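You operate a simulated robot arm through the tools that you are given. There is no shell and no other tool. Be economical: measure what you need, move in short steps, check, and stop when the job is done.

You are at the controls of a simulated robot arm. One attempt, no reset.

Task
Put the grey milk canister from the counter top over the food cupboard on top of the empty yoghurt pot and the white milk canister on top of the brown door stop.
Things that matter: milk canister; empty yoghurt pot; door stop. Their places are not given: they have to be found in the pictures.

The check looks at the end state, three seconds after you hand in, the way a careful person would. Anything else that was tipped, shoved, dropped, spilled or broken makes it a failure.

Robot
A 6-joint arm with a two-finger parallel gripper, fixed in place. Base frame: the origin is at the foot of the arm, x ahead of it, y to its left, z up; the work surface is at about z = 0. Units: m, rad, N and s.
With the tool pointing down near the work surface it reaches from about 0.14 to 0.58 m from the base axis. Its first joint turns from -1.152 to 1.152 rad. Payload 2.1 kg.
The TCP is the grasp point between the finger pads, 0.03 m short of the fingertips. In the tool frame z runs along the fingers and y along their closing line. Largest opening 0.094 m; finger width 0.028, thickness 0.01; the body of the gripper, 0.05 by 0.096 m, starts 0.055 m behind the TCP.
Orientation is told as [roll, pitch, yaw] about the base's x, y, z axes, in that order, counted from this pose: with the fingers straight down and closing along the base's y, the tool's x points along the base's -x, its y along +y and its z along -z.

Tools
- The arm moves only by the tool play_rows. Its argument "rows" is text: rows parted by semicolons, each of 5 numbers parted by spaces: the opening in per cent of the stroke, from 0 (shut) to 100 (fully open), then the shift along the base's x, y, z in units of 250 mm (1.0 is 250 mm), then the turn about the base's z in units of 60 degrees (1.0 is 60 degrees). In form: hand tx ty tz twist; .... A call has 1 to 10 rows; each row is the pose to reach, as a shift and turn from the pose commanded when the call began. A call with a number of a shift or a turn outside -1 to 1 is refused whole. Rows are played at 5 a second. More than 0.05 m and 0.15 rad between two rows, or a gripper value outside its range, and nothing of the call is played. Where a pose cannot be reached the arm comes as near as it can. A force on the tool above 40 N (or 10 N above the force at the start of the call, whichever is more), or a blocked arm, ends the call early, and 0.2 s more pass. The fingers move at their own pace (about 0.072 m/s each) and stop on an object; they squeeze with about 36 N. The grip force told is the motor's: it shows also when the fingers shut on nothing. Time passes only in rows, and 0.2 s behind the last, so rows that repeat a pose let the fingers close. The reply holds the time, the measured pose of the TCP, the force on the tool along the base axes, the opening and the grip force, in the units named above and with some noise, and new pictures: "show" is both (left out), scene, wrist or none.
- Cameras (640 x 400 px; columns grow to the right, rows downward): "scene" is fixed at [0.0402, -0.3655, 0.4735]; the picture's right is [0.89, -0.46, 0.00], its down [-0.30, -0.58, -0.75] and it looks along [0.35, 0.67, -0.66] (base axes); focal length 259 px, centre (320, 200). "wrist" rides on the gripper at [-0.037, 0, -0.058] in the tool frame; the picture's right is [0.00, -1.00, 0.00], its down [0.97, 0.00, -0.24] and it looks along [0.24, 0.00, 0.97] (tool axes); focal length 218 px, centre (320, 200).
- probe_pixels(camera, pixels): for up to 12 pixels [column, row] of the newest picture of that camera ("zoom" is the newest enlarged one), the place [x, y, z] in the base frame of the surface seen there, good to about 0.002 m. No time passes.
- enlarge(camera, box): a new picture of the part [left, top, right, bottom] of that camera's present view, enlarged. No time passes.
- job_done(): hands the job in; it is judged then, once.

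Keep the steps short. Do not move on a guess: measure, check each grasp and each placing, and mend mistakes. In all there are 60 turns and 150 pictures (those below and enlarged ones count). Leave the gripper open and the arm clear of the work at the hand-in unless told otherwise, and finish with a single line.

The tools are called after ">>>" as name(argument=value, ...) on one line, values as JSON. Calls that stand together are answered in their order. play_rows: Moves the arm, as the interface text tells. Its arguments: {"type":"object","properties":{"rows":{"type":"string"},"show":{"type":"string","enum":["both","scene","wrist","none"]}},"required":["rows"]} The other tools are called the same way: probe_pixels (camera, pixels) gives the place of the surface under pixels of a picture; enlarge (camera, box) takes an enlarged picture of a part of a camera's view; job_done () hands the job in.

At the start:

```text
time: 0.0
position: [0.2675, -0.0417, 0.3003]
ee_rot: [0.0, 0.0, 0.0]
contact_force: [-0.6, 0.8, 0.4]
opening: 0.0939
finger_force: 0.0
```

scene: 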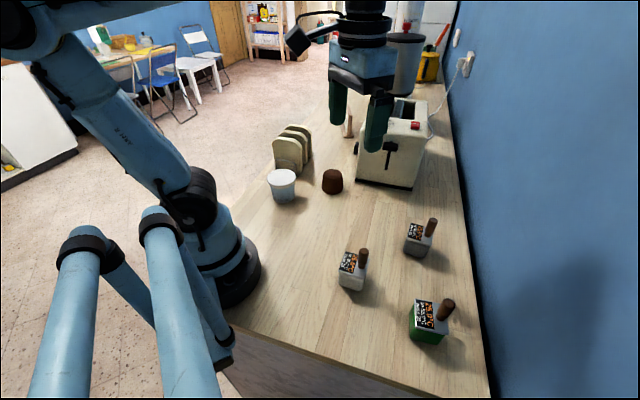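
wrist: 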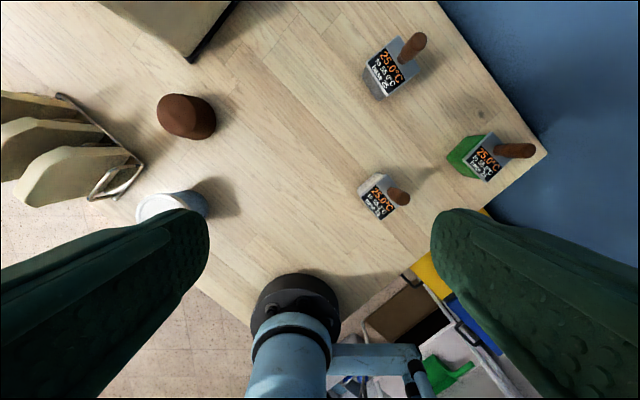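

I see three canisters at scene (352,268) white, (420,237) grey and (428,322) green, plus a white pot at (282,185) and a brown stop at (332,181). I'll enlarge both areas before measuring.

>>> enlarge(camera="scene", box=[320, 200, 480, 300])

>>> enlarge(camera="wrist", box=[340, 20, 560, 230])

>>> enlarge(camera="scene", box=[240, 120, 400, 220])

>>> probe_pixels(camera="wrist", pixels=[[385, 68], [377, 60], [400, 75], [375, 88], [412, 45], [420, 38], [378, 185], [390, 205], [398, 196], [372, 182], [405, 199], [380, 215]])

>>> probe_pixels(camera="scene", pixels=[[282, 173], [270, 178], [295, 176], [282, 182], [282, 200], [332, 172], [324, 175], [341, 175], [332, 192], [282, 170], [332, 169], [300, 210]])

```text
4.00 times, centred on (400, 250) of scene
```

zoom: 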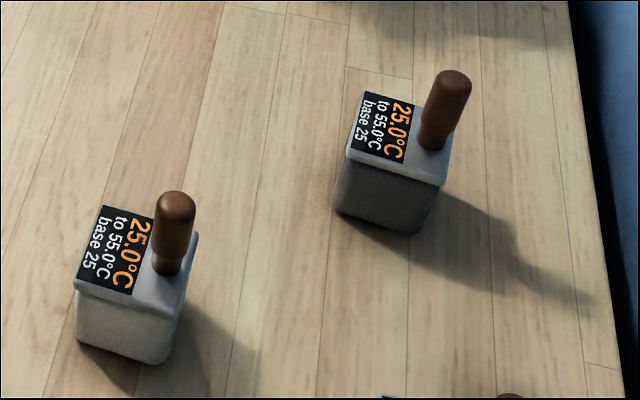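

```text
1.90 times, centred on (450, 125) of wrist
```

zoom: 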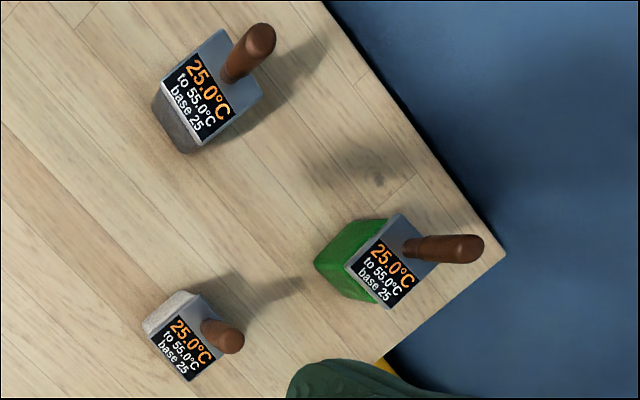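

```text
4.00 times, centred on (320, 170) of scene
```

zoom: 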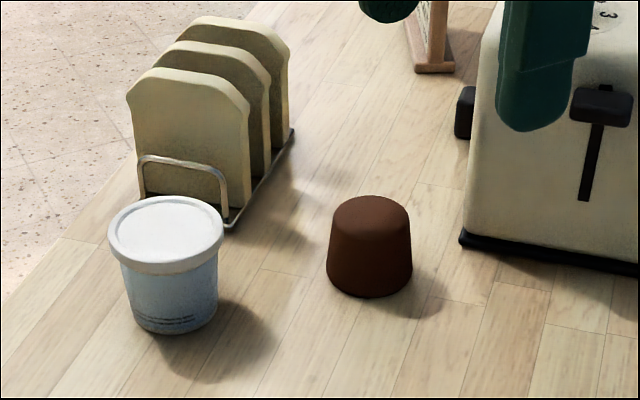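

```text
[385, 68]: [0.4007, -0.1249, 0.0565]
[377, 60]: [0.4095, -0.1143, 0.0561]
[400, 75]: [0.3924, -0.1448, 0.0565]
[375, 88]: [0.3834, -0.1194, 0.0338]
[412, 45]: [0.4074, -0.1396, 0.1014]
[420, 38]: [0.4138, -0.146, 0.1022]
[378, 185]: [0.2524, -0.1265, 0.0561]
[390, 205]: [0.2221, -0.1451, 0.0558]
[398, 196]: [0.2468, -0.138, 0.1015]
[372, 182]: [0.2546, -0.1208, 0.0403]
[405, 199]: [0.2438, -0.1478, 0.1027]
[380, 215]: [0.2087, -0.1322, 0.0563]
```

```text
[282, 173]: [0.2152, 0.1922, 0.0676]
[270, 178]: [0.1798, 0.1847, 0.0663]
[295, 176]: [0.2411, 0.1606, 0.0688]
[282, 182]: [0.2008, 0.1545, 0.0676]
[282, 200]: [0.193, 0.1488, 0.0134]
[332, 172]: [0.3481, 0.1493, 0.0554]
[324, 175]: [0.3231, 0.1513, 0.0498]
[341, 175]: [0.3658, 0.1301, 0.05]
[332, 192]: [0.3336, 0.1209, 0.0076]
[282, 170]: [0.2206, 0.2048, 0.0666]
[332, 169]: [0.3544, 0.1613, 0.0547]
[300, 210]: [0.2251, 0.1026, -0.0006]
```

Next I'll measure the grey and white lids and handles in larger views.

>>> enlarge(camera="wrist", box=[352, 22, 442, 112])

```text
4.44 times, centred on (397, 67) of wrist
```

zoom: 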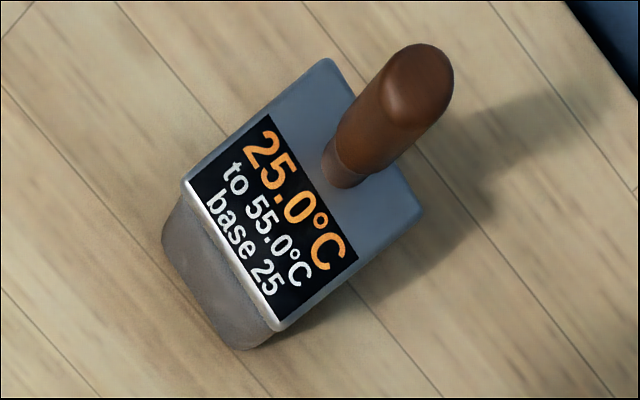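

>>> probe_pixels(camera="zoom", pixels=[[328, 63], [188, 185], [278, 324], [417, 210], [340, 178], [332, 150], [352, 90], [420, 65], [440, 70], [400, 110], [205, 290], [395, 150]])

>>> enlarge(camera="wrist", box=[340, 152, 430, 242])

```text
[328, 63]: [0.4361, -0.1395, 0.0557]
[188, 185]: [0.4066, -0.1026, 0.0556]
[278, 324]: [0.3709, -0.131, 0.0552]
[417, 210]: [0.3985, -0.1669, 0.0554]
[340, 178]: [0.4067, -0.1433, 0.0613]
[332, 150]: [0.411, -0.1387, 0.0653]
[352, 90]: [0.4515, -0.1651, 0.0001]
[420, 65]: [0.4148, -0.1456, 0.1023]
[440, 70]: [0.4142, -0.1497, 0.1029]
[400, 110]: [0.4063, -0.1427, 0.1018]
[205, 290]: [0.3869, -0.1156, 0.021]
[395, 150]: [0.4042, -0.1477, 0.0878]
```

```text
4.44 times, centred on (385, 197) of wrist
```

zoom: 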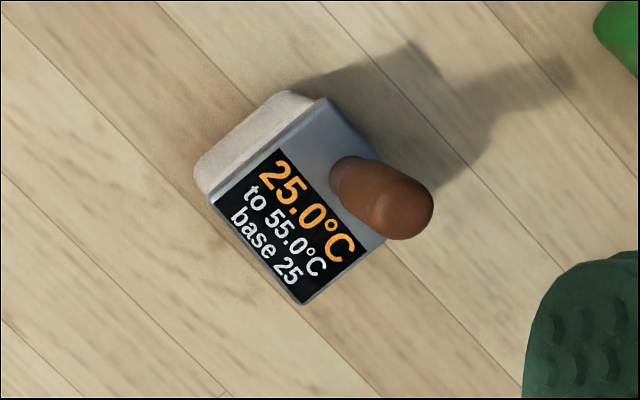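

Grey lid: a 46 mm square centred near (0.403,-0.135), top at z 0.056, handle top at 0.103. Next I'll read the white lid from this zoom, and the pot, rack and toaster extents from the scene.

>>> probe_pixels(camera="zoom", pixels=[[325, 102], [213, 197], [303, 301], [384, 240], [340, 175], [405, 190], [428, 205], [385, 225], [380, 170], [290, 96], [200, 165], [610, 40]])

>>> enlarge(camera="scene", box=[250, 120, 370, 215])

>>> probe_pixels(camera="scene", pixels=[[288, 139], [275, 142], [301, 143], [302, 165], [289, 128], [309, 130], [358, 178], [357, 145], [385, 145], [370, 110], [348, 118], [420, 150]])

```text
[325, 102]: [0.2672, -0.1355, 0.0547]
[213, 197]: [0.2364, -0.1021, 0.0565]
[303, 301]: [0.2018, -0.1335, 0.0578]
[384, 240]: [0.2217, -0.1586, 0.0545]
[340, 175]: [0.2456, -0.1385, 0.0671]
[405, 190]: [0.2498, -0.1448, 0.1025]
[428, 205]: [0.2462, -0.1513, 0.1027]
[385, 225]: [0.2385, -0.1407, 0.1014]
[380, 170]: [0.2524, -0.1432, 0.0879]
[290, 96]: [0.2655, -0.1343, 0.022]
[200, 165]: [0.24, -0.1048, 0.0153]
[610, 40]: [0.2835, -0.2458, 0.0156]
```

```text
4.21 times, centred on (310, 168) of scene
```

zoom: 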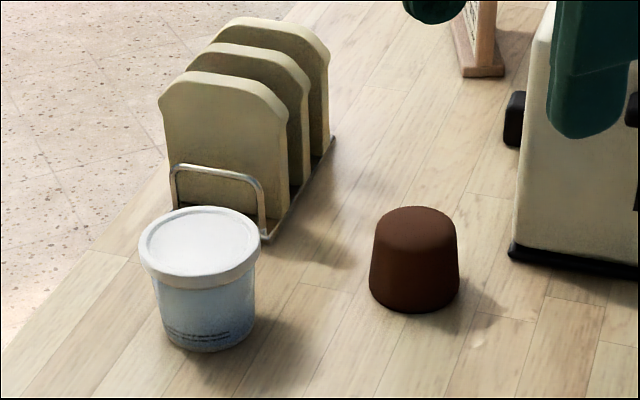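

```text
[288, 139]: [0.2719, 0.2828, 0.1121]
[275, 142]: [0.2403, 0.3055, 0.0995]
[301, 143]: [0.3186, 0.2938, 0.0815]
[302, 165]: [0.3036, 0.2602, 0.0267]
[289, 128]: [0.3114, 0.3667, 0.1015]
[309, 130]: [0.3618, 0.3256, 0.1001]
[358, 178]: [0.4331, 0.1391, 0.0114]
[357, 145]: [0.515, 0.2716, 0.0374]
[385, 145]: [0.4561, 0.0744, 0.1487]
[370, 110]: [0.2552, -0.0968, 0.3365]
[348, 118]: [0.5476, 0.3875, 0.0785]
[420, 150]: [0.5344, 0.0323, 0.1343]
```

White lid centre is about (0.2345,-0.1345), with the same yaw as grey. Next I'll measure the pot rim, the stop's top and the nearest part of the rack precisely.

>>> probe_pixels(camera="zoom", pixels=[[146, 240], [200, 212], [255, 245], [195, 272], [200, 240], [415, 212], [384, 228], [448, 228], [415, 242], [415, 228], [262, 232], [172, 175]])

>>> probe_pixels(camera="wrist", pixels=[[183, 100], [163, 110], [195, 120], [208, 110], [180, 130], [160, 210], [200, 205], [170, 198], [140, 212], [100, 180], [240, 5], [192, 60]])

```text
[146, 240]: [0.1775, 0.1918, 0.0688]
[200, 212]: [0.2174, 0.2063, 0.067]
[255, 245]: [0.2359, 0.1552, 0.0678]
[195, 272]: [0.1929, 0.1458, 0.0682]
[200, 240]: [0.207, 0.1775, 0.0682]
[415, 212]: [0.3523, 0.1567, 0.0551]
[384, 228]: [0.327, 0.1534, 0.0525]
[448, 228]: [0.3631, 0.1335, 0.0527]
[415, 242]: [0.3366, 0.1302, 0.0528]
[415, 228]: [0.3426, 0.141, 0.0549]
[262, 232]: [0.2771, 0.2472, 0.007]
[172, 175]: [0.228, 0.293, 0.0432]
```

```text
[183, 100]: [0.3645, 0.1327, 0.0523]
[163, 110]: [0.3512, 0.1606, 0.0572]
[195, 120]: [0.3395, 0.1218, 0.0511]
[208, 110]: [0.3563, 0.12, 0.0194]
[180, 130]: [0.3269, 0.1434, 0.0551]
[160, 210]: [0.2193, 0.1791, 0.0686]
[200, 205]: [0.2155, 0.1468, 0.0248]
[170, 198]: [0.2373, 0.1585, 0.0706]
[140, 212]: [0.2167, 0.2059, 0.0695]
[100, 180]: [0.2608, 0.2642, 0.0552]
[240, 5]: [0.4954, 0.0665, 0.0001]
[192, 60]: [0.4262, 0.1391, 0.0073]
```

Findings so far:
- **Pot:** centre (0.207,0.175), top z 0.068.
- **Door stop:** centre (0.345,0.143), top z 0.055.
- **Grey canister:** faces turned about 38°.

I'll move above grey at z 0.17 with a +38° twist.

>>> play_rows(rows="100 0.108 -0.075 -0.104 0.127; 100 0.217 -0.149 -0.208 0.253; 100 0.325 -0.224 -0.312 0.38; 100 0.434 -0.298 -0.416 0.507; 100 0.542 -0.373 -0.52 0.633; 100 0.542 -0.373 -0.52 0.633")

```text
time: 1.4
position: [0.4011, -0.1352, 0.1719]
ee_rot: [-0.001, -0.001, 0.666]
contact_force: [0.1, -0.1, 0.9]
opening: 0.0939
finger_force: 0.1
```

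scene: 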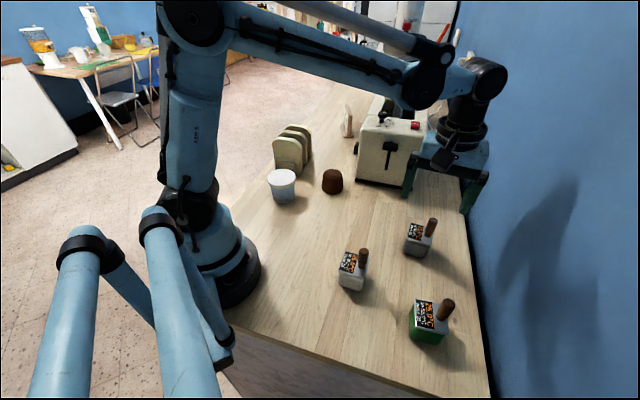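
wrist: 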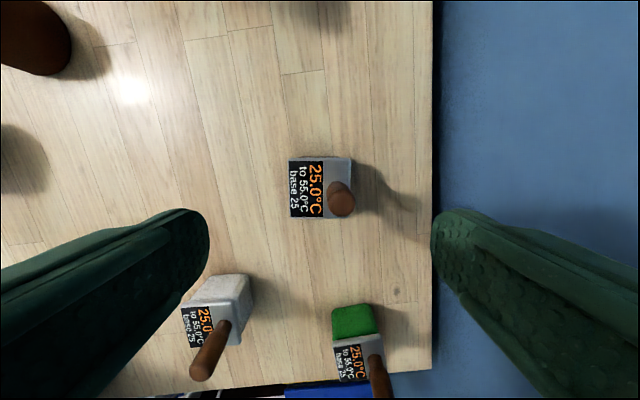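

The canister is squared with the fingers, lid at wrist columns 290–352. The wall is near the right finger, so I'll probe the wall and lid edges before going down.

>>> probe_pixels(camera="wrist", pixels=[[428, 150], [440, 150], [460, 150], [430, 200], [445, 190], [291, 162], [291, 216], [350, 165], [350, 214], [341, 190], [341, 200], [400, 200]])

```text
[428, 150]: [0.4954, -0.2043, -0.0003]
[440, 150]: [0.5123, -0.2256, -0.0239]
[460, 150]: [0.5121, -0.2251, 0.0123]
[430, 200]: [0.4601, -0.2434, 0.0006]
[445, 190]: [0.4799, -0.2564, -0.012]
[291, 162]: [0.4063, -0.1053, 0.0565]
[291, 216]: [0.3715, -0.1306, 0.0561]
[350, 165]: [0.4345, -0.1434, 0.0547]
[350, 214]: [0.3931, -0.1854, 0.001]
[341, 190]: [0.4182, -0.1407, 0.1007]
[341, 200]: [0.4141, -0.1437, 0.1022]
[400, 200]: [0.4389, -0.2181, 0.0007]
```

There are about 12 cm from the canister to the wall, which is enough. Next I descend to TCP z 0.056, which keeps the palm above the handle top.

>>> play_rows(rows="100 0.004 0 -0.15 0; 100 0.004 0 -0.3 0; 100 0.004 0 -0.4 0; 100 0.004 0 -0.458 0; 100 0.004 0 -0.458 0")

```text
time: 2.6
position: [0.4051, -0.1349, 0.0562]
ee_rot: [-0.001, -0.003, 0.662]
contact_force: [-0.3, 0.1, 1.2]
opening: 0.0941
finger_force: 0.1
```

scene: 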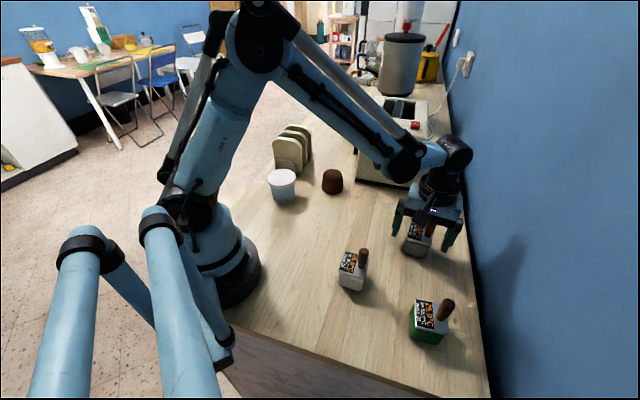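
wrist: 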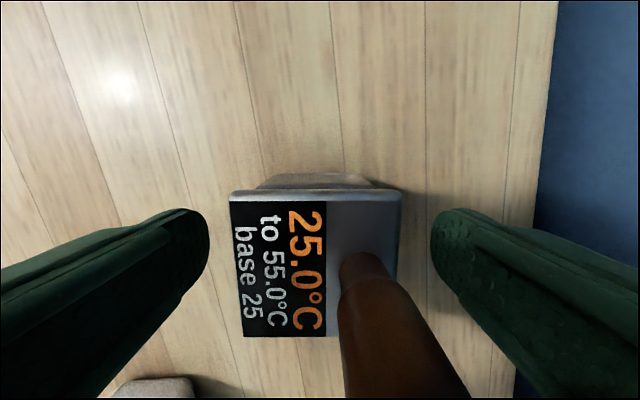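

The lid sits between the fingers and nothing touches. I'll close and let the grip settle.

>>> play_rows(rows="0 0 0 0 0; 0 0 0 0 0; 0 0 0 0 0; 0 0 0 0 0")

```text
time: 3.6
position: [0.4046, -0.1343, 0.0569]
ee_rot: [-0.004, -0.003, 0.664]
contact_force: [-0.9, 0.3, -0.7]
opening: 0.0544
finger_force: 36.2
```

scene: 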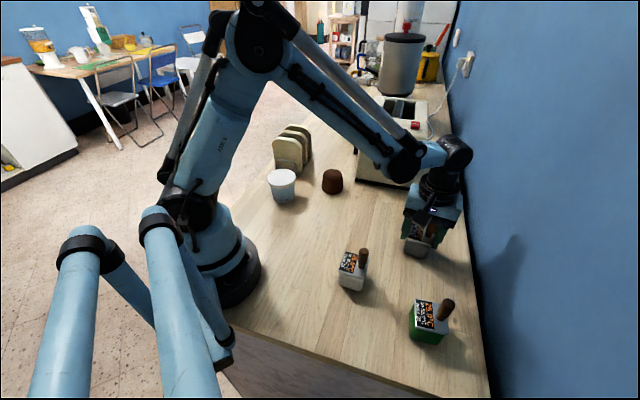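
wrist: 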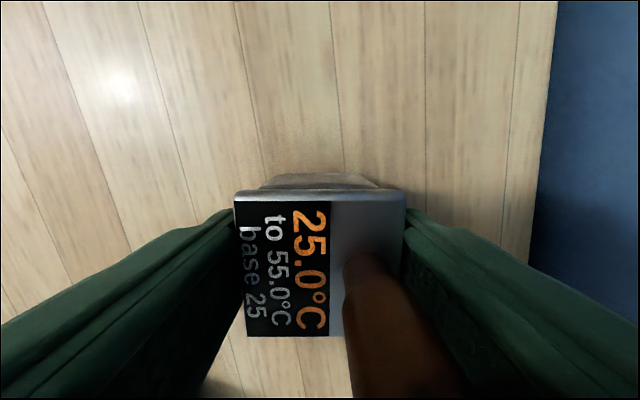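

The grip force is 36 N and the pads rest against both sides. I'll lift 4 cm and check that the canister comes along.

>>> play_rows(rows="0 0 0 0.04 0; 0 0 0 0.1 0; 0 0 0 0.16 0; 0 0 0 0.16 0")

```text
time: 4.6
position: [0.405, -0.1337, 0.0972]
ee_rot: [-0.002, 0.0, 0.663]
contact_force: [-0.1, 0.3, -2.4]
opening: 0.0539
finger_force: 35.9
```

scene: 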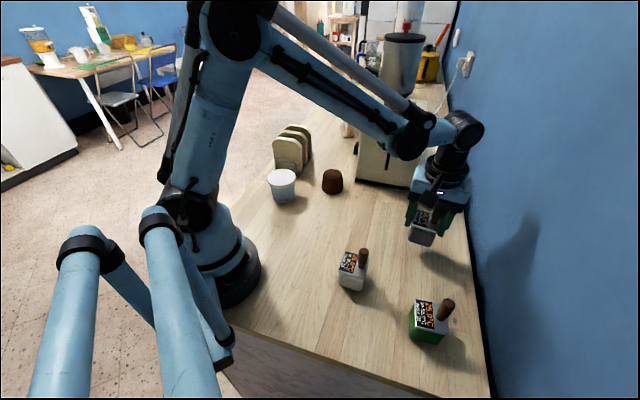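
wrist: 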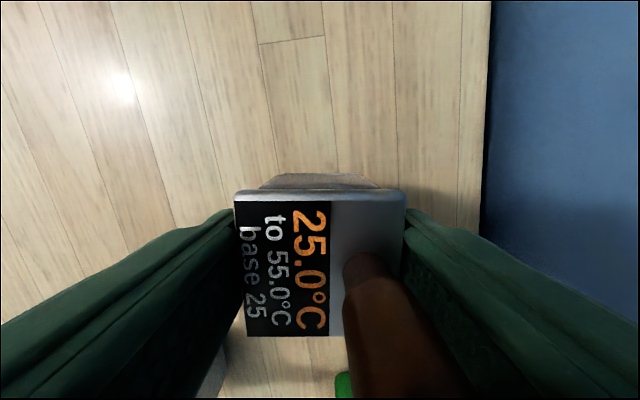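

Held level, weighing about 3 N. I'll probe the held lid to learn its offset from the TCP.

>>> probe_pixels(camera="wrist", pixels=[[237, 193], [402, 194], [248, 334], [335, 334], [320, 195], [290, 334], [300, 178], [245, 260]])

```text
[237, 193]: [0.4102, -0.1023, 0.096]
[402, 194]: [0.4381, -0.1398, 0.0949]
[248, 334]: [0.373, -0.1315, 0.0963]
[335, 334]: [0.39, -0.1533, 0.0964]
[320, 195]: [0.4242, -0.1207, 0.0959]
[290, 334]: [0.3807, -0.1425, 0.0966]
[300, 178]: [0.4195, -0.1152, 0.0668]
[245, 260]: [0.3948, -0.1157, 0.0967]
```

The lid centre is within 2 mm of the TCP, and the bottom is about 0.057 below it. Next I'll raise to z 0.20 and carry halfway to the pot.

>>> play_rows(rows="0 0 0 0.14 0; 0 0 0 0.28 0; 0 0 0 0.417 0; 0 -0.079 0.124 0.417 0; 0 -0.158 0.249 0.417 0; 0 -0.236 0.373 0.417 0; 0 -0.315 0.498 0.417 0; 0 -0.394 0.622 0.417 0", show="none")

>>> play_rows(rows="0 -0.079 0.124 0 0; 0 -0.158 0.249 0 0; 0 -0.236 0.373 0 0; 0 -0.315 0.498 0 0; 0 -0.394 0.626 0 0; 0 -0.394 0.626 0 0")

```text
time: 6.4
position: [0.3061, 0.0214, 0.2015]
ee_rot: [-0.003, -0.002, 0.661]
contact_force: [0.4, -0.3, -2.1]
opening: 0.0542
finger_force: 36.7
```

```text
time: 7.8
position: [0.2088, 0.1795, 0.2027]
ee_rot: [-0.001, 0.0, 0.66]
contact_force: [-0.8, 0.5, -1.5]
opening: 0.0541
finger_force: 36.2
```

scene: 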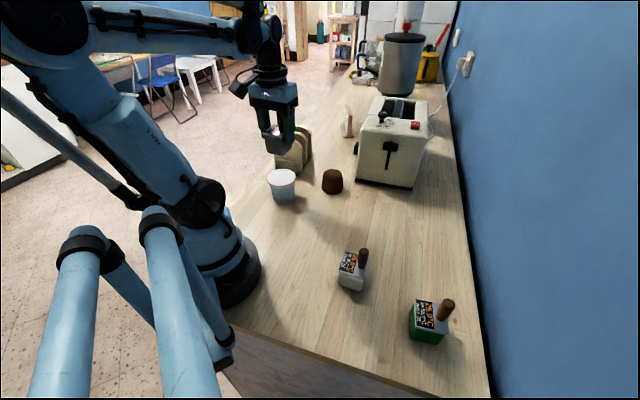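
wrist: 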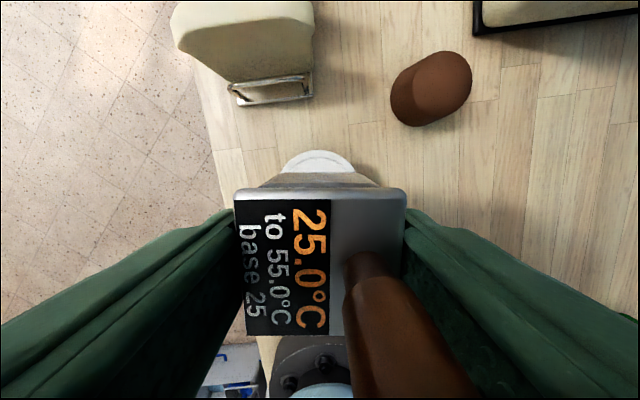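

Now above the pot. I'll probe the held lid's corners and the pot rim again for alignment.

>>> probe_pixels(camera="wrist", pixels=[[237, 193], [402, 194], [248, 334], [318, 153], [284, 168], [352, 168], [345, 178]])

>>> enlarge(camera="scene", box=[240, 110, 350, 210])

```text
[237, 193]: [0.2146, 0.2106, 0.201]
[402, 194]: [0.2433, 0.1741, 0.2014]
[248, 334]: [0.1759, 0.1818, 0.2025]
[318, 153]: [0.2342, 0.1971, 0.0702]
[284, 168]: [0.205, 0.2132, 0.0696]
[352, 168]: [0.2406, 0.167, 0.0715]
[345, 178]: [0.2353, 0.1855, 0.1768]
```

```text
4.00 times, centred on (295, 160) of scene
```

zoom: 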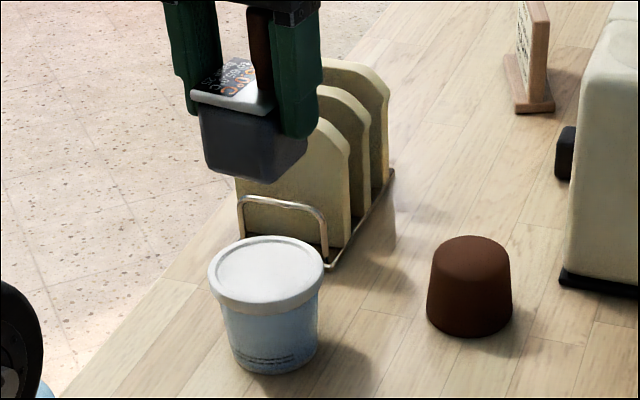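

I'll measure the pot's rim in this zoom.

>>> probe_pixels(camera="zoom", pixels=[[211, 266], [321, 266], [266, 238], [266, 303], [240, 243], [300, 245], [230, 292], [305, 292], [266, 270], [245, 265], [285, 285]])

```text
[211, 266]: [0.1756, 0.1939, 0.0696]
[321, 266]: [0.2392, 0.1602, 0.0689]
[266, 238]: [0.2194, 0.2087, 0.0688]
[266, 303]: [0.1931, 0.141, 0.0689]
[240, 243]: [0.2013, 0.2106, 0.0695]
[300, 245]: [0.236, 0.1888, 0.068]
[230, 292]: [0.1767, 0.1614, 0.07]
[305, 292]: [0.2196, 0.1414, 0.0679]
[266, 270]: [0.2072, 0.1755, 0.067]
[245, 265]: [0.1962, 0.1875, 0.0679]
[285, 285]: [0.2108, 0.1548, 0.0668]
```

The pot centre is (0.207,0.176) with its rim at z 0.069. The held lid is centred at (0.2096,0.178), so I'll shift -2 mm in x and y and descend to about 5 mm above the rim.

>>> play_rows(rows="0 -0.008 -0.008 -0.1 0; 0 -0.008 -0.008 -0.2 0; 0 -0.008 -0.008 -0.26 0; 0 -0.008 -0.008 -0.285 0; 0 -0.008 -0.008 -0.285 0")

>>> enlarge(camera="scene", box=[240, 110, 350, 210])

```text
time: 9.0
position: [0.2072, 0.1741, 0.1294]
ee_rot: [-0.003, -0.001, 0.662]
contact_force: [-0.6, -0.5, -3.5]
opening: 0.0541
finger_force: 36.2
```

scene: 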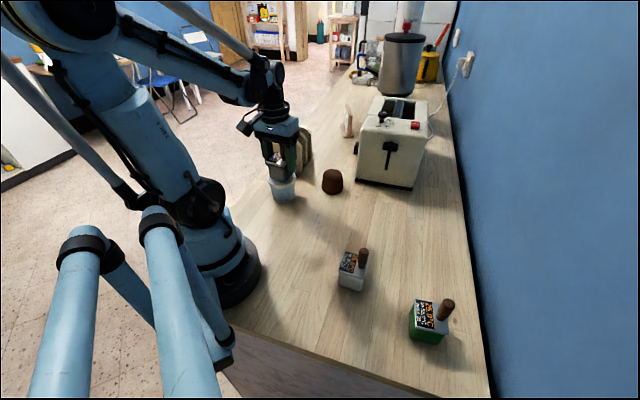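
wrist: 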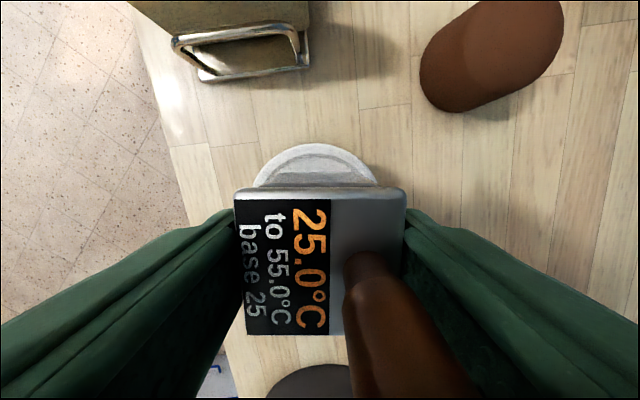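

```text
4.00 times, centred on (295, 160) of scene
```

zoom: 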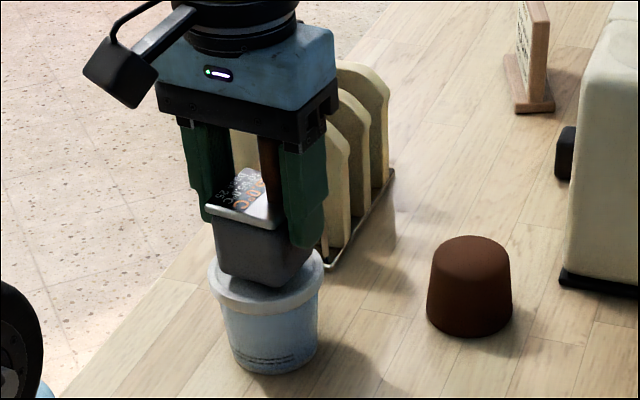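

Centred just above the rim. I'll check the lid position by probe, then lower by small steps to contact.

>>> probe_pixels(camera="wrist", pixels=[[237, 193], [402, 194], [248, 334], [315, 148], [258, 180], [372, 180]])

>>> play_rows(rows="0 0 0 -0.008 0; 0 0 0 -0.012 0; 0 0 0 -0.012 0", show="none")

```text
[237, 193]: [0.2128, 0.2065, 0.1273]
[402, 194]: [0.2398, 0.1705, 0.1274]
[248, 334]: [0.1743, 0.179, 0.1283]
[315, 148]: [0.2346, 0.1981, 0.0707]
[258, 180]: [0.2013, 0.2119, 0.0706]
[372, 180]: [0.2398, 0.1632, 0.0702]
```

```text
time: 9.8
position: [0.207, 0.1737, 0.127]
ee_rot: [-0.002, -0.003, 0.663]
contact_force: [0.4, 0.1, 1.5]
opening: 0.0544
finger_force: 36.1
```

The force went from about -3 to +1.5 N, so contact has begun. One more millimetre to confirm.

>>> play_rows(rows="0 0 0 -0.004 0; 0 0 0 -0.004 0", show="none")

>>> enlarge(camera="scene", box=[255, 150, 315, 210])

```text
time: 10.4
position: [0.2066, 0.1742, 0.1251]
ee_rot: [-0.004, -0.002, 0.664]
contact_force: [-2.3, -0.8, 30.0]
opening: 0.0541
finger_force: 36.1
```

```text
6.67 times, centred on (285, 180) of scene
```

zoom: 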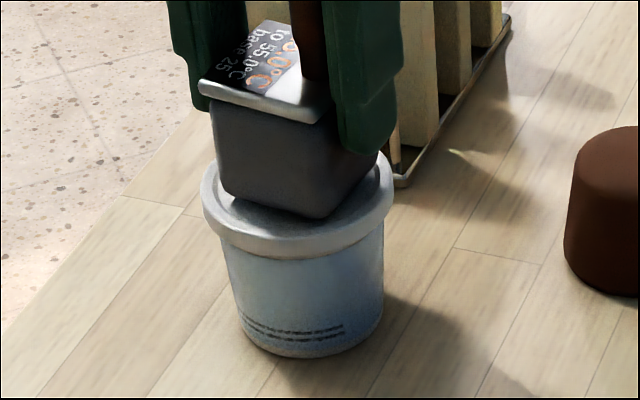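

Firm contact at 30 N. I'll ease up 0.75 mm, then open slowly.

>>> play_rows(rows="0 0 0 0.003 0; 0 0 0 0.003 0; 62 0 0 0.003 0; 66 0 0 0.003 0; 75 0 0 0.003 0; 85 0 0 0.003 0; 100 0 0 0.003 0; 100 0 0 0.003 0")

>>> enlarge(camera="scene", box=[255, 150, 315, 210])

```text
time: 12.2
position: [0.2077, 0.1742, 0.1257]
ee_rot: [-0.003, -0.003, 0.664]
contact_force: [-0.4, 0.5, 1.0]
opening: 0.0936
finger_force: 0.0
```

scene: 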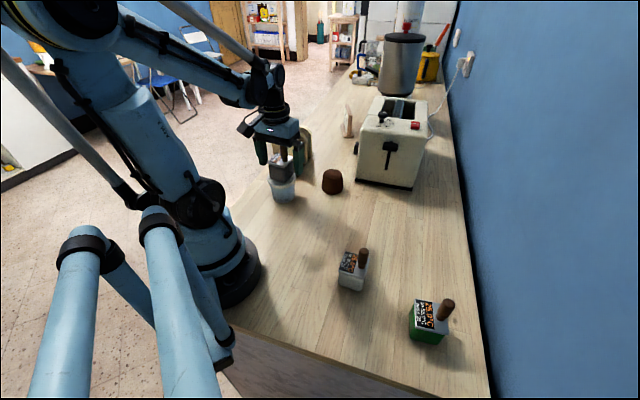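
wrist: 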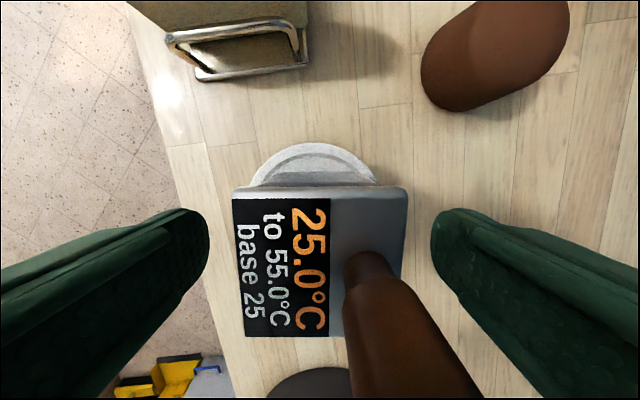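

```text
6.67 times, centred on (285, 180) of scene
```

zoom: 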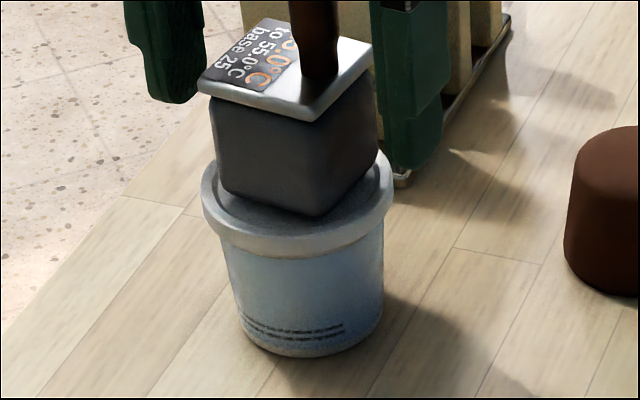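

Grey stands level on the pot, and the fingers are clear. I'll rise straight up 0.10 and start moving towards white.

>>> play_rows(rows="100 0 0 0.13 0; 100 0 0 0.26 0; 100 0 0 0.4 0; 100 0.015 -0.15 0.4 0.02; 100 0.03 -0.31 0.4 0.04; 100 0.045 -0.46 0.4 0.06; 100 0.059 -0.619 0.4 0.075", show="scene")

>>> play_rows(rows="100 0.015 -0.155 0 0; 100 0.03 -0.31 0 0; 100 0.045 -0.465 -0.05 0; 100 0.059 -0.619 -0.15 0; 100 0.059 -0.619 -0.22 0; 100 0.059 -0.619 -0.22 0")

```text
time: 13.8
position: [0.223, 0.0169, 0.2304]
ee_rot: [-0.001, 0.0, 0.742]
contact_force: [0.2, 0.0, 0.1]
opening: 0.094
finger_force: 0.1
```

scene: 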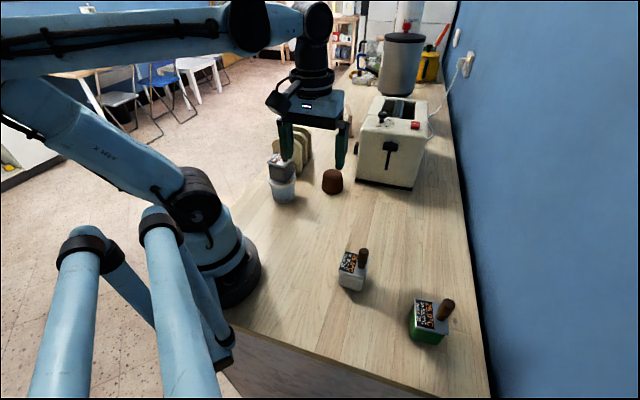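

```text
time: 15.2
position: [0.2353, -0.1351, 0.1676]
ee_rot: [-0.001, -0.002, 0.742]
contact_force: [0.4, 0.2, 0.2]
opening: 0.0937
finger_force: 0.1
```

scene: 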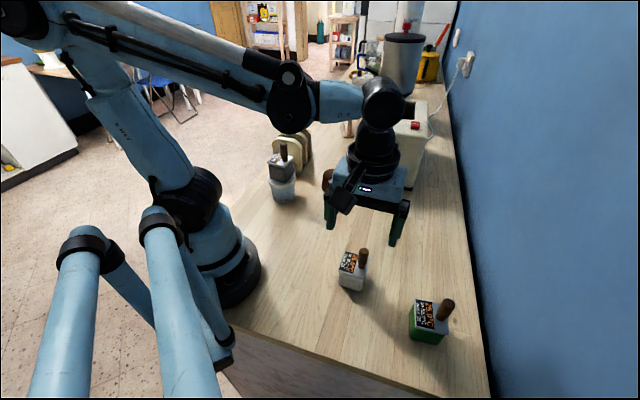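
wrist: 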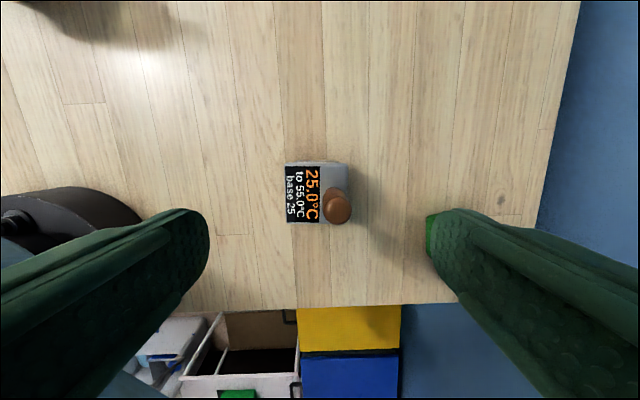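

White is roughly squared (lid columns 286–350). I'll measure it, the green canister's near corner at (430,232), and the arm base at left.

>>> enlarge(camera="wrist", box=[270, 150, 370, 240])

>>> probe_pixels(camera="wrist", pixels=[[428, 216], [430, 235], [432, 255], [140, 215], [110, 195], [100, 230], [290, 165], [289, 220], [345, 166]])

>>> probe_pixels(camera="scene", pixels=[[416, 303], [449, 323], [410, 318], [414, 300]])

```text
4.44 times, centred on (320, 195) of wrist
```

zoom: 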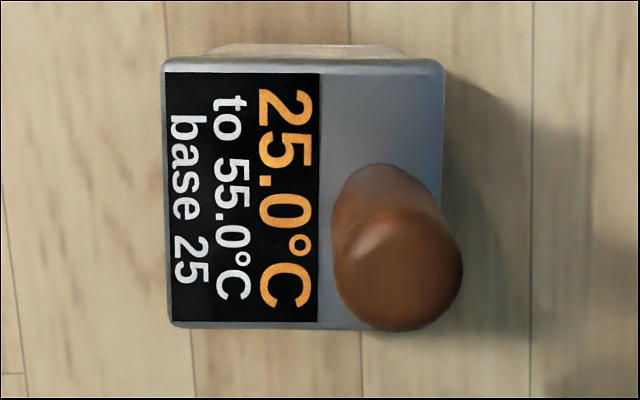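

```text
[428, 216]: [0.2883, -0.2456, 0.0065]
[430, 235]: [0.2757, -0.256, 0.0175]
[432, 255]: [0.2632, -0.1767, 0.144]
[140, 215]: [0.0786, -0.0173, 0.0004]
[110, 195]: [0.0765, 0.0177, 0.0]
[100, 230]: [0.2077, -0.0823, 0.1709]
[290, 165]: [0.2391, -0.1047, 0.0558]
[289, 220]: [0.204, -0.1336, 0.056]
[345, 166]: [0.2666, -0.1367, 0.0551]
```

```text
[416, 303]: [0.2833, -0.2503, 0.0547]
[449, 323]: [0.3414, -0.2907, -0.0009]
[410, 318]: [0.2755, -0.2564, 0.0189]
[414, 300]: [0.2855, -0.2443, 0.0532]
```

Everything is clear, and white's centre is (0.235,-0.1355). I'll descend to z 0.056.

>>> play_rows(rows="100 0.002 -0.003 -0.15 0; 100 0.002 -0.003 -0.3 0; 100 0.002 -0.003 -0.4 0; 100 0.002 -0.003 -0.458 0; 100 0.002 -0.003 -0.458 0", show="wrist")

```text
time: 16.4
position: [0.2354, -0.1367, 0.0539]
ee_rot: [-0.003, -0.001, 0.74]
contact_force: [-0.6, 0.7, -0.3]
opening: 0.0942
finger_force: 0.0
```

wrist: 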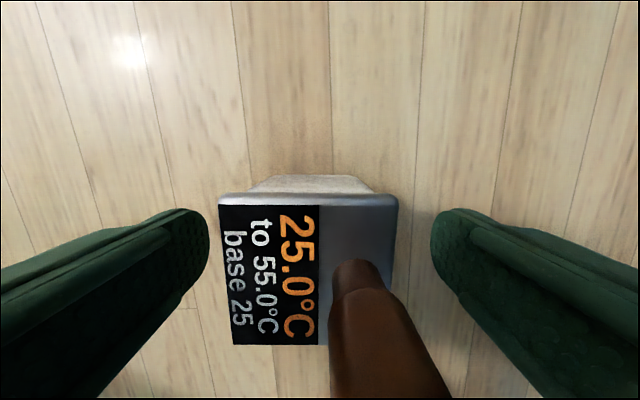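

The lid centre is about 2.5 mm left of the finger midline. I'll correct that, raise 1 mm, then close.

>>> play_rows(rows="100 -0.007 0.007 0.004 0; 100 -0.007 0.007 0.004 0; 0 -0.007 0.007 0.004 0; 0 -0.007 0.007 0.004 0; 0 -0.007 0.007 0.004 0; 0 -0.007 0.007 0.004 0", show="wrist")

>>> play_rows(rows="0 0 0 0.04 0; 0 0 0 0.1 0; 0 0 0 0.16 0; 0 0 0 0.16 0")

```text
time: 17.8
position: [0.2348, -0.1341, 0.055]
ee_rot: [-0.001, -0.004, 0.742]
contact_force: [-1.2, 0.2, 0.5]
opening: 0.0542
finger_force: 36.4
```

wrist: 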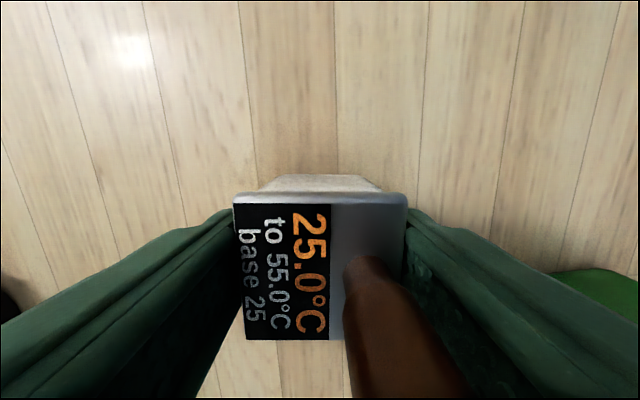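

```text
time: 18.8
position: [0.236, -0.1339, 0.0962]
ee_rot: [0.0, -0.001, 0.741]
contact_force: [0.0, -0.1, -2.7]
opening: 0.054
finger_force: 36.5
```

scene: 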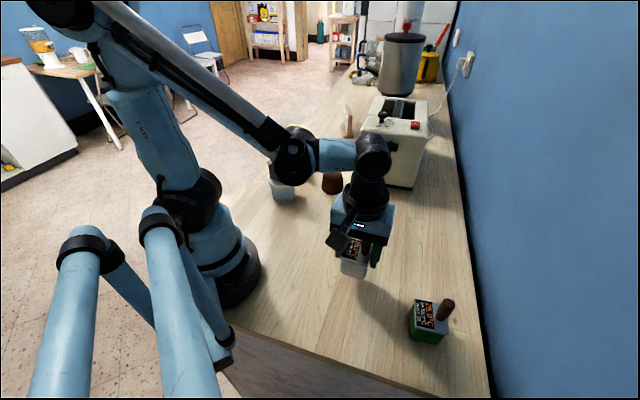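
wrist: 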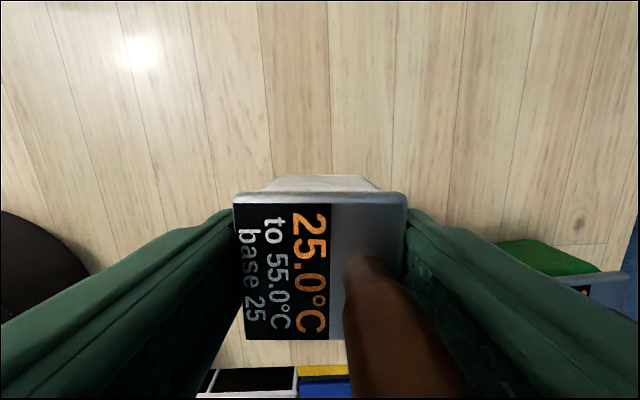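

White is held level. Next I'll raise to z 0.19 and carry it towards the door stop in two calls.

>>> play_rows(rows="0 0 0 0.13 0; 0 0 0 0.26 0; 0 0 0 0.372 0; 0 0.05 0.12 0.372 0; 0 0.1 0.24 0.372 0; 0 0.15 0.36 0.372 0; 0 0.2 0.48 0.372 0; 0 0.223 0.554 0.372 0", show="none")

>>> play_rows(rows="0 0.05 0.12 0 0; 0 0.1 0.24 0 0; 0 0.15 0.36 0 0; 0 0.2 0.48 0 0; 0 0.224 0.554 0 0; 0 0.224 0.554 0 0")

>>> enlarge(camera="scene", box=[260, 110, 400, 210])

```text
time: 20.6
position: [0.2894, 0.0029, 0.1907]
ee_rot: [-0.001, -0.001, 0.742]
contact_force: [0.6, 0.5, -2.7]
opening: 0.0544
finger_force: 35.6
```

```text
time: 22.0
position: [0.346, 0.1441, 0.1917]
ee_rot: [-0.001, -0.003, 0.74]
contact_force: [-0.5, -1.2, -2.5]
opening: 0.0541
finger_force: 35.8
```

scene: 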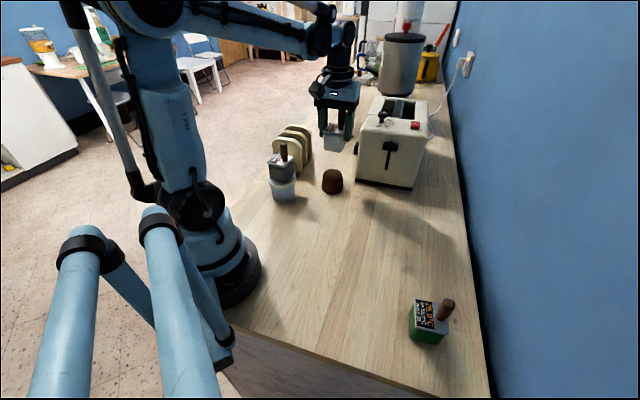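
wrist: 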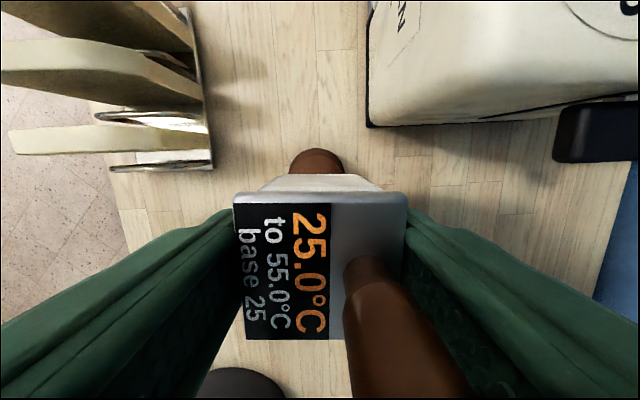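

```text
4.00 times, centred on (330, 160) of scene
```

zoom: 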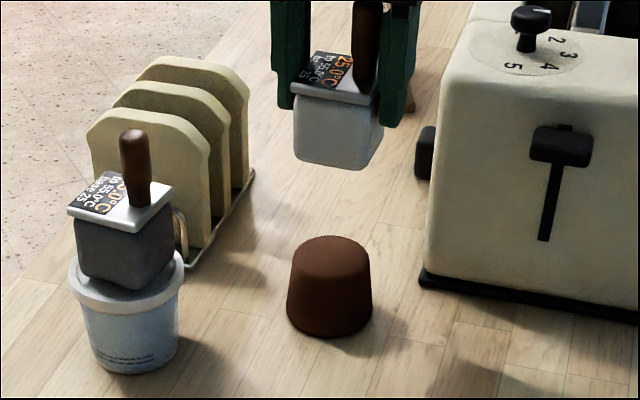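

Aligned above the stop. I'll measure the stop's outline and the held lid.

>>> probe_pixels(camera="zoom", pixels=[[330, 240], [298, 258], [366, 258], [330, 275], [330, 256], [289, 305], [371, 305], [330, 334], [330, 265], [310, 256], [350, 256]])

>>> probe_pixels(camera="wrist", pixels=[[237, 195], [403, 196], [247, 337], [316, 152], [295, 165], [338, 165]])

```text
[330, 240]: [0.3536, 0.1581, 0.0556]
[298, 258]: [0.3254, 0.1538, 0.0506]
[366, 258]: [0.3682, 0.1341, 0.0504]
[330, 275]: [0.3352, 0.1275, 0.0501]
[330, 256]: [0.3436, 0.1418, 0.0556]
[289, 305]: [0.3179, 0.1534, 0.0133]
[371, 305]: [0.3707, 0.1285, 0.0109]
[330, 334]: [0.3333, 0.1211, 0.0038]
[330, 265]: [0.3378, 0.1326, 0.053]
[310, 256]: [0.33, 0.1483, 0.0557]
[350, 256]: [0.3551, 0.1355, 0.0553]
```

```text
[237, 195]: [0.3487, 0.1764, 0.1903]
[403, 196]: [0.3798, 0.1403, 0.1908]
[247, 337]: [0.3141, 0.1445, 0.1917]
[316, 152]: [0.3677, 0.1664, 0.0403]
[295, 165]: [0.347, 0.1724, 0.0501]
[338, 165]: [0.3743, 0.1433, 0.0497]
```

Fitting the outline puts the stop's axis near (0.348,0.147). The held lid is centred at (0.347,0.1424), so I'll shift +1/+4.5 mm and descend to about 4–5 mm above the top.

>>> play_rows(rows="0 0.004 0.018 -0.1 0; 0 0.004 0.018 -0.2 0; 0 0.004 0.018 -0.27 0; 0 0.004 0.018 -0.3 0; 0 0.004 0.018 -0.3 0")

>>> enlarge(camera="scene", box=[300, 140, 370, 205])

```text
time: 23.2
position: [0.3493, 0.1494, 0.1163]
ee_rot: [-0.002, -0.001, 0.742]
contact_force: [-0.6, -0.5, -2.7]
opening: 0.0542
finger_force: 35.6
```

scene: 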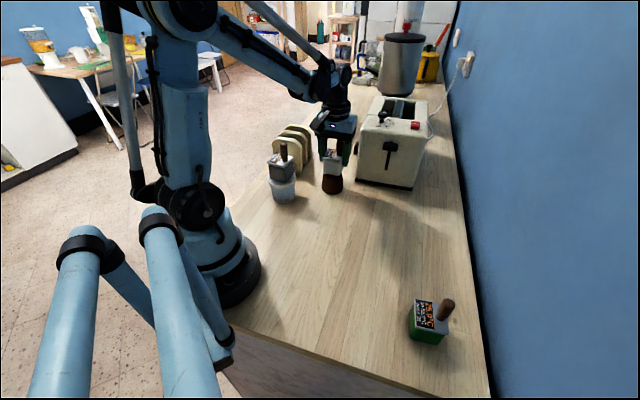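
wrist: 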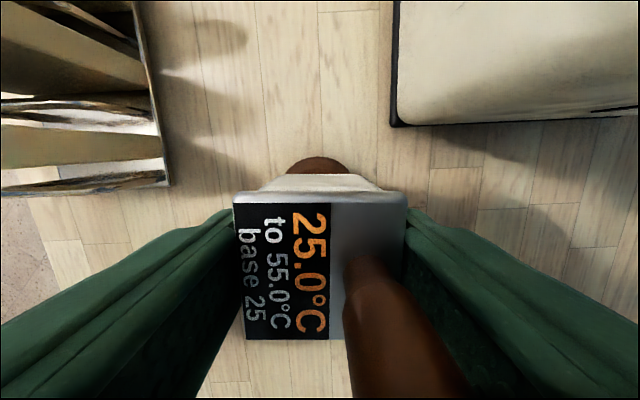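

```text
6.15 times, centred on (335, 172) of scene
```

zoom: 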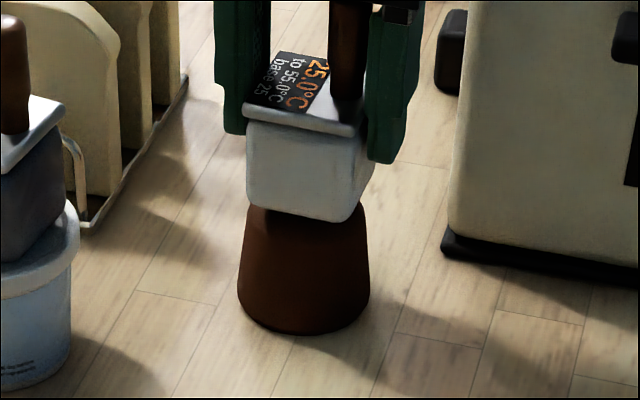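

It looks centred; I'll confirm by probe and lower 3 mm.

>>> probe_pixels(camera="wrist", pixels=[[237, 195], [403, 196], [247, 337], [317, 160], [290, 170], [346, 172]])

>>> play_rows(rows="0 0 0 -0.008 0; 0 0 0 -0.012 0; 0 0 0 -0.012 0", show="none")

```text
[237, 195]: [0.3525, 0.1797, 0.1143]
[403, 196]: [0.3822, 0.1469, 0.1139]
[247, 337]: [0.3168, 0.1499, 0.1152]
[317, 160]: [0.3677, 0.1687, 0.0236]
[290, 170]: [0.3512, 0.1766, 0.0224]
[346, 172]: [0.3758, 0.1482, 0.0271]
```

```text
time: 24.0
position: [0.3482, 0.1479, 0.1134]
ee_rot: [-0.001, -0.002, 0.741]
contact_force: [0.7, -0.2, -1.9]
opening: 0.0541
finger_force: 35.8
```

The stop's centre is confirmed at (0.348,0.148), within 1.5 mm. No contact yet, so I'll lower 1 mm at a time.

>>> play_rows(rows="0 -0.004 0 -0.004 0; 0 -0.004 0 -0.004 0", show="none")

>>> play_rows(rows="0 0 0 -0.003 0; 0 0 0 -0.003 0", show="none")

```text
time: 24.6
position: [0.3465, 0.1486, 0.1115]
ee_rot: [-0.002, -0.001, 0.743]
contact_force: [1.4, 0.5, 9.6]
opening: 0.0541
finger_force: 35.8
```

```text
time: 25.2
position: [0.3457, 0.1479, 0.1122]
ee_rot: [-0.003, -0.002, 0.74]
contact_force: [3.0, 2.9, 30.4]
opening: 0.0544
finger_force: 35.5
```

Firm contact. I'll ease up 0.75 mm and open slowly.

>>> play_rows(rows="0 0 0 0.003 0; 0 0 0 0.003 0; 62 0 0 0.003 0; 66 0 0 0.003 0; 75 0 0 0.003 0; 85 0 0 0.003 0; 100 0 0 0.003 0; 100 0 0 0.003 0")

>>> enlarge(camera="scene", box=[300, 140, 370, 205])

```text
time: 27.0
position: [0.3466, 0.1475, 0.1115]
ee_rot: [-0.002, -0.002, 0.741]
contact_force: [-0.8, -0.5, -0.1]
opening: 0.0941
finger_force: 0.0
```

scene: 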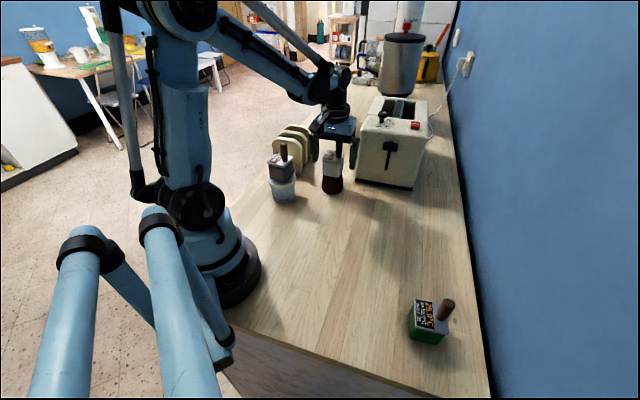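
wrist: 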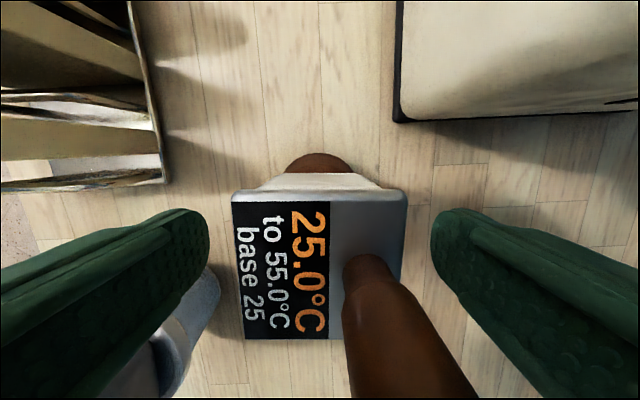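

```text
6.15 times, centred on (335, 172) of scene
```

zoom: 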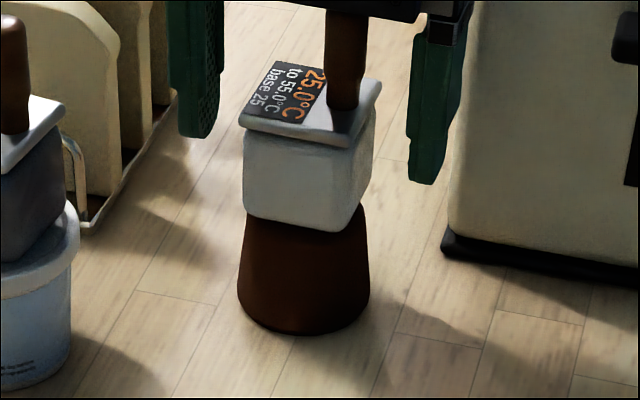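

White stands level on the stop. I'll rise straight up to about z 0.24, then move away towards the middle and check.

>>> play_rows(rows="100 0 0 0.12 0; 100 0 0 0.26 0; 100 0 0 0.4 0; 100 0 0 0.54 0; 100 -0.04 -0.14 0.6 0; 100 -0.08 -0.3 0.6 0; 100 -0.12 -0.46 0.6 0; 100 -0.16 -0.62 0.6 0; 100 -0.16 -0.62 0.6 0", show="both")

>>> enlarge(camera="scene", box=[250, 120, 370, 210])

```text
time: 29.0
position: [0.3033, -0.0048, 0.2634]
ee_rot: [0.0, -0.001, 0.74]
contact_force: [-0.1, 1.0, -0.2]
opening: 0.094
finger_force: 0.1
```

scene: 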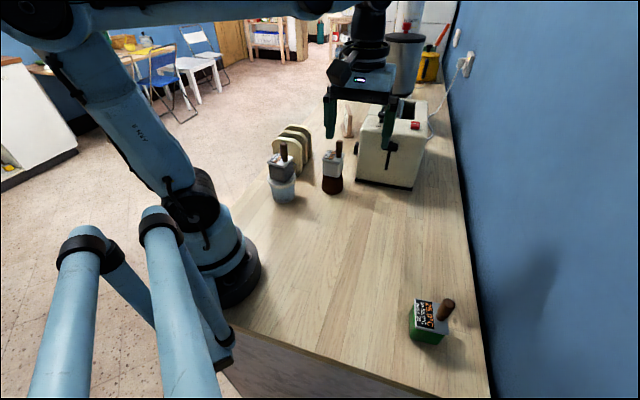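
wrist: 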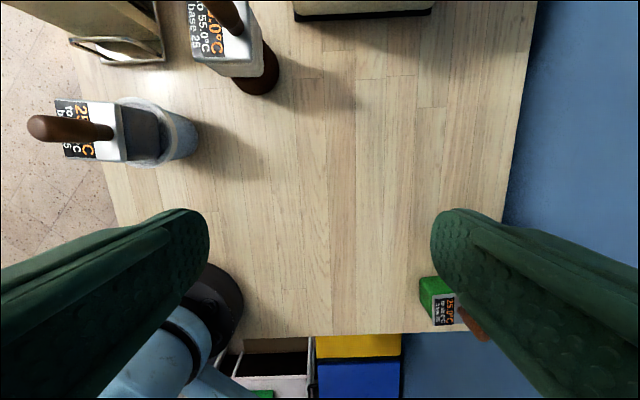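

```text
4.44 times, centred on (310, 165) of scene
```

zoom: 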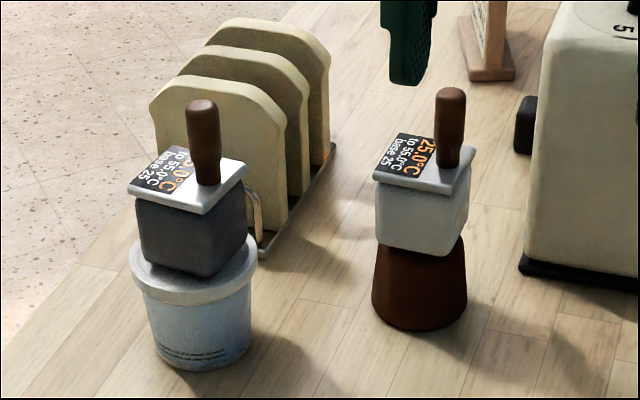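

Both stacks stand level and centred, nothing else was disturbed, and the gripper is open and clear, so I'm handing in.

>>> job_done()

```text
The job is handed in.
```

The grey milk canister stands on the yoghurt pot and the white one on the brown door stop; the job is handed in.
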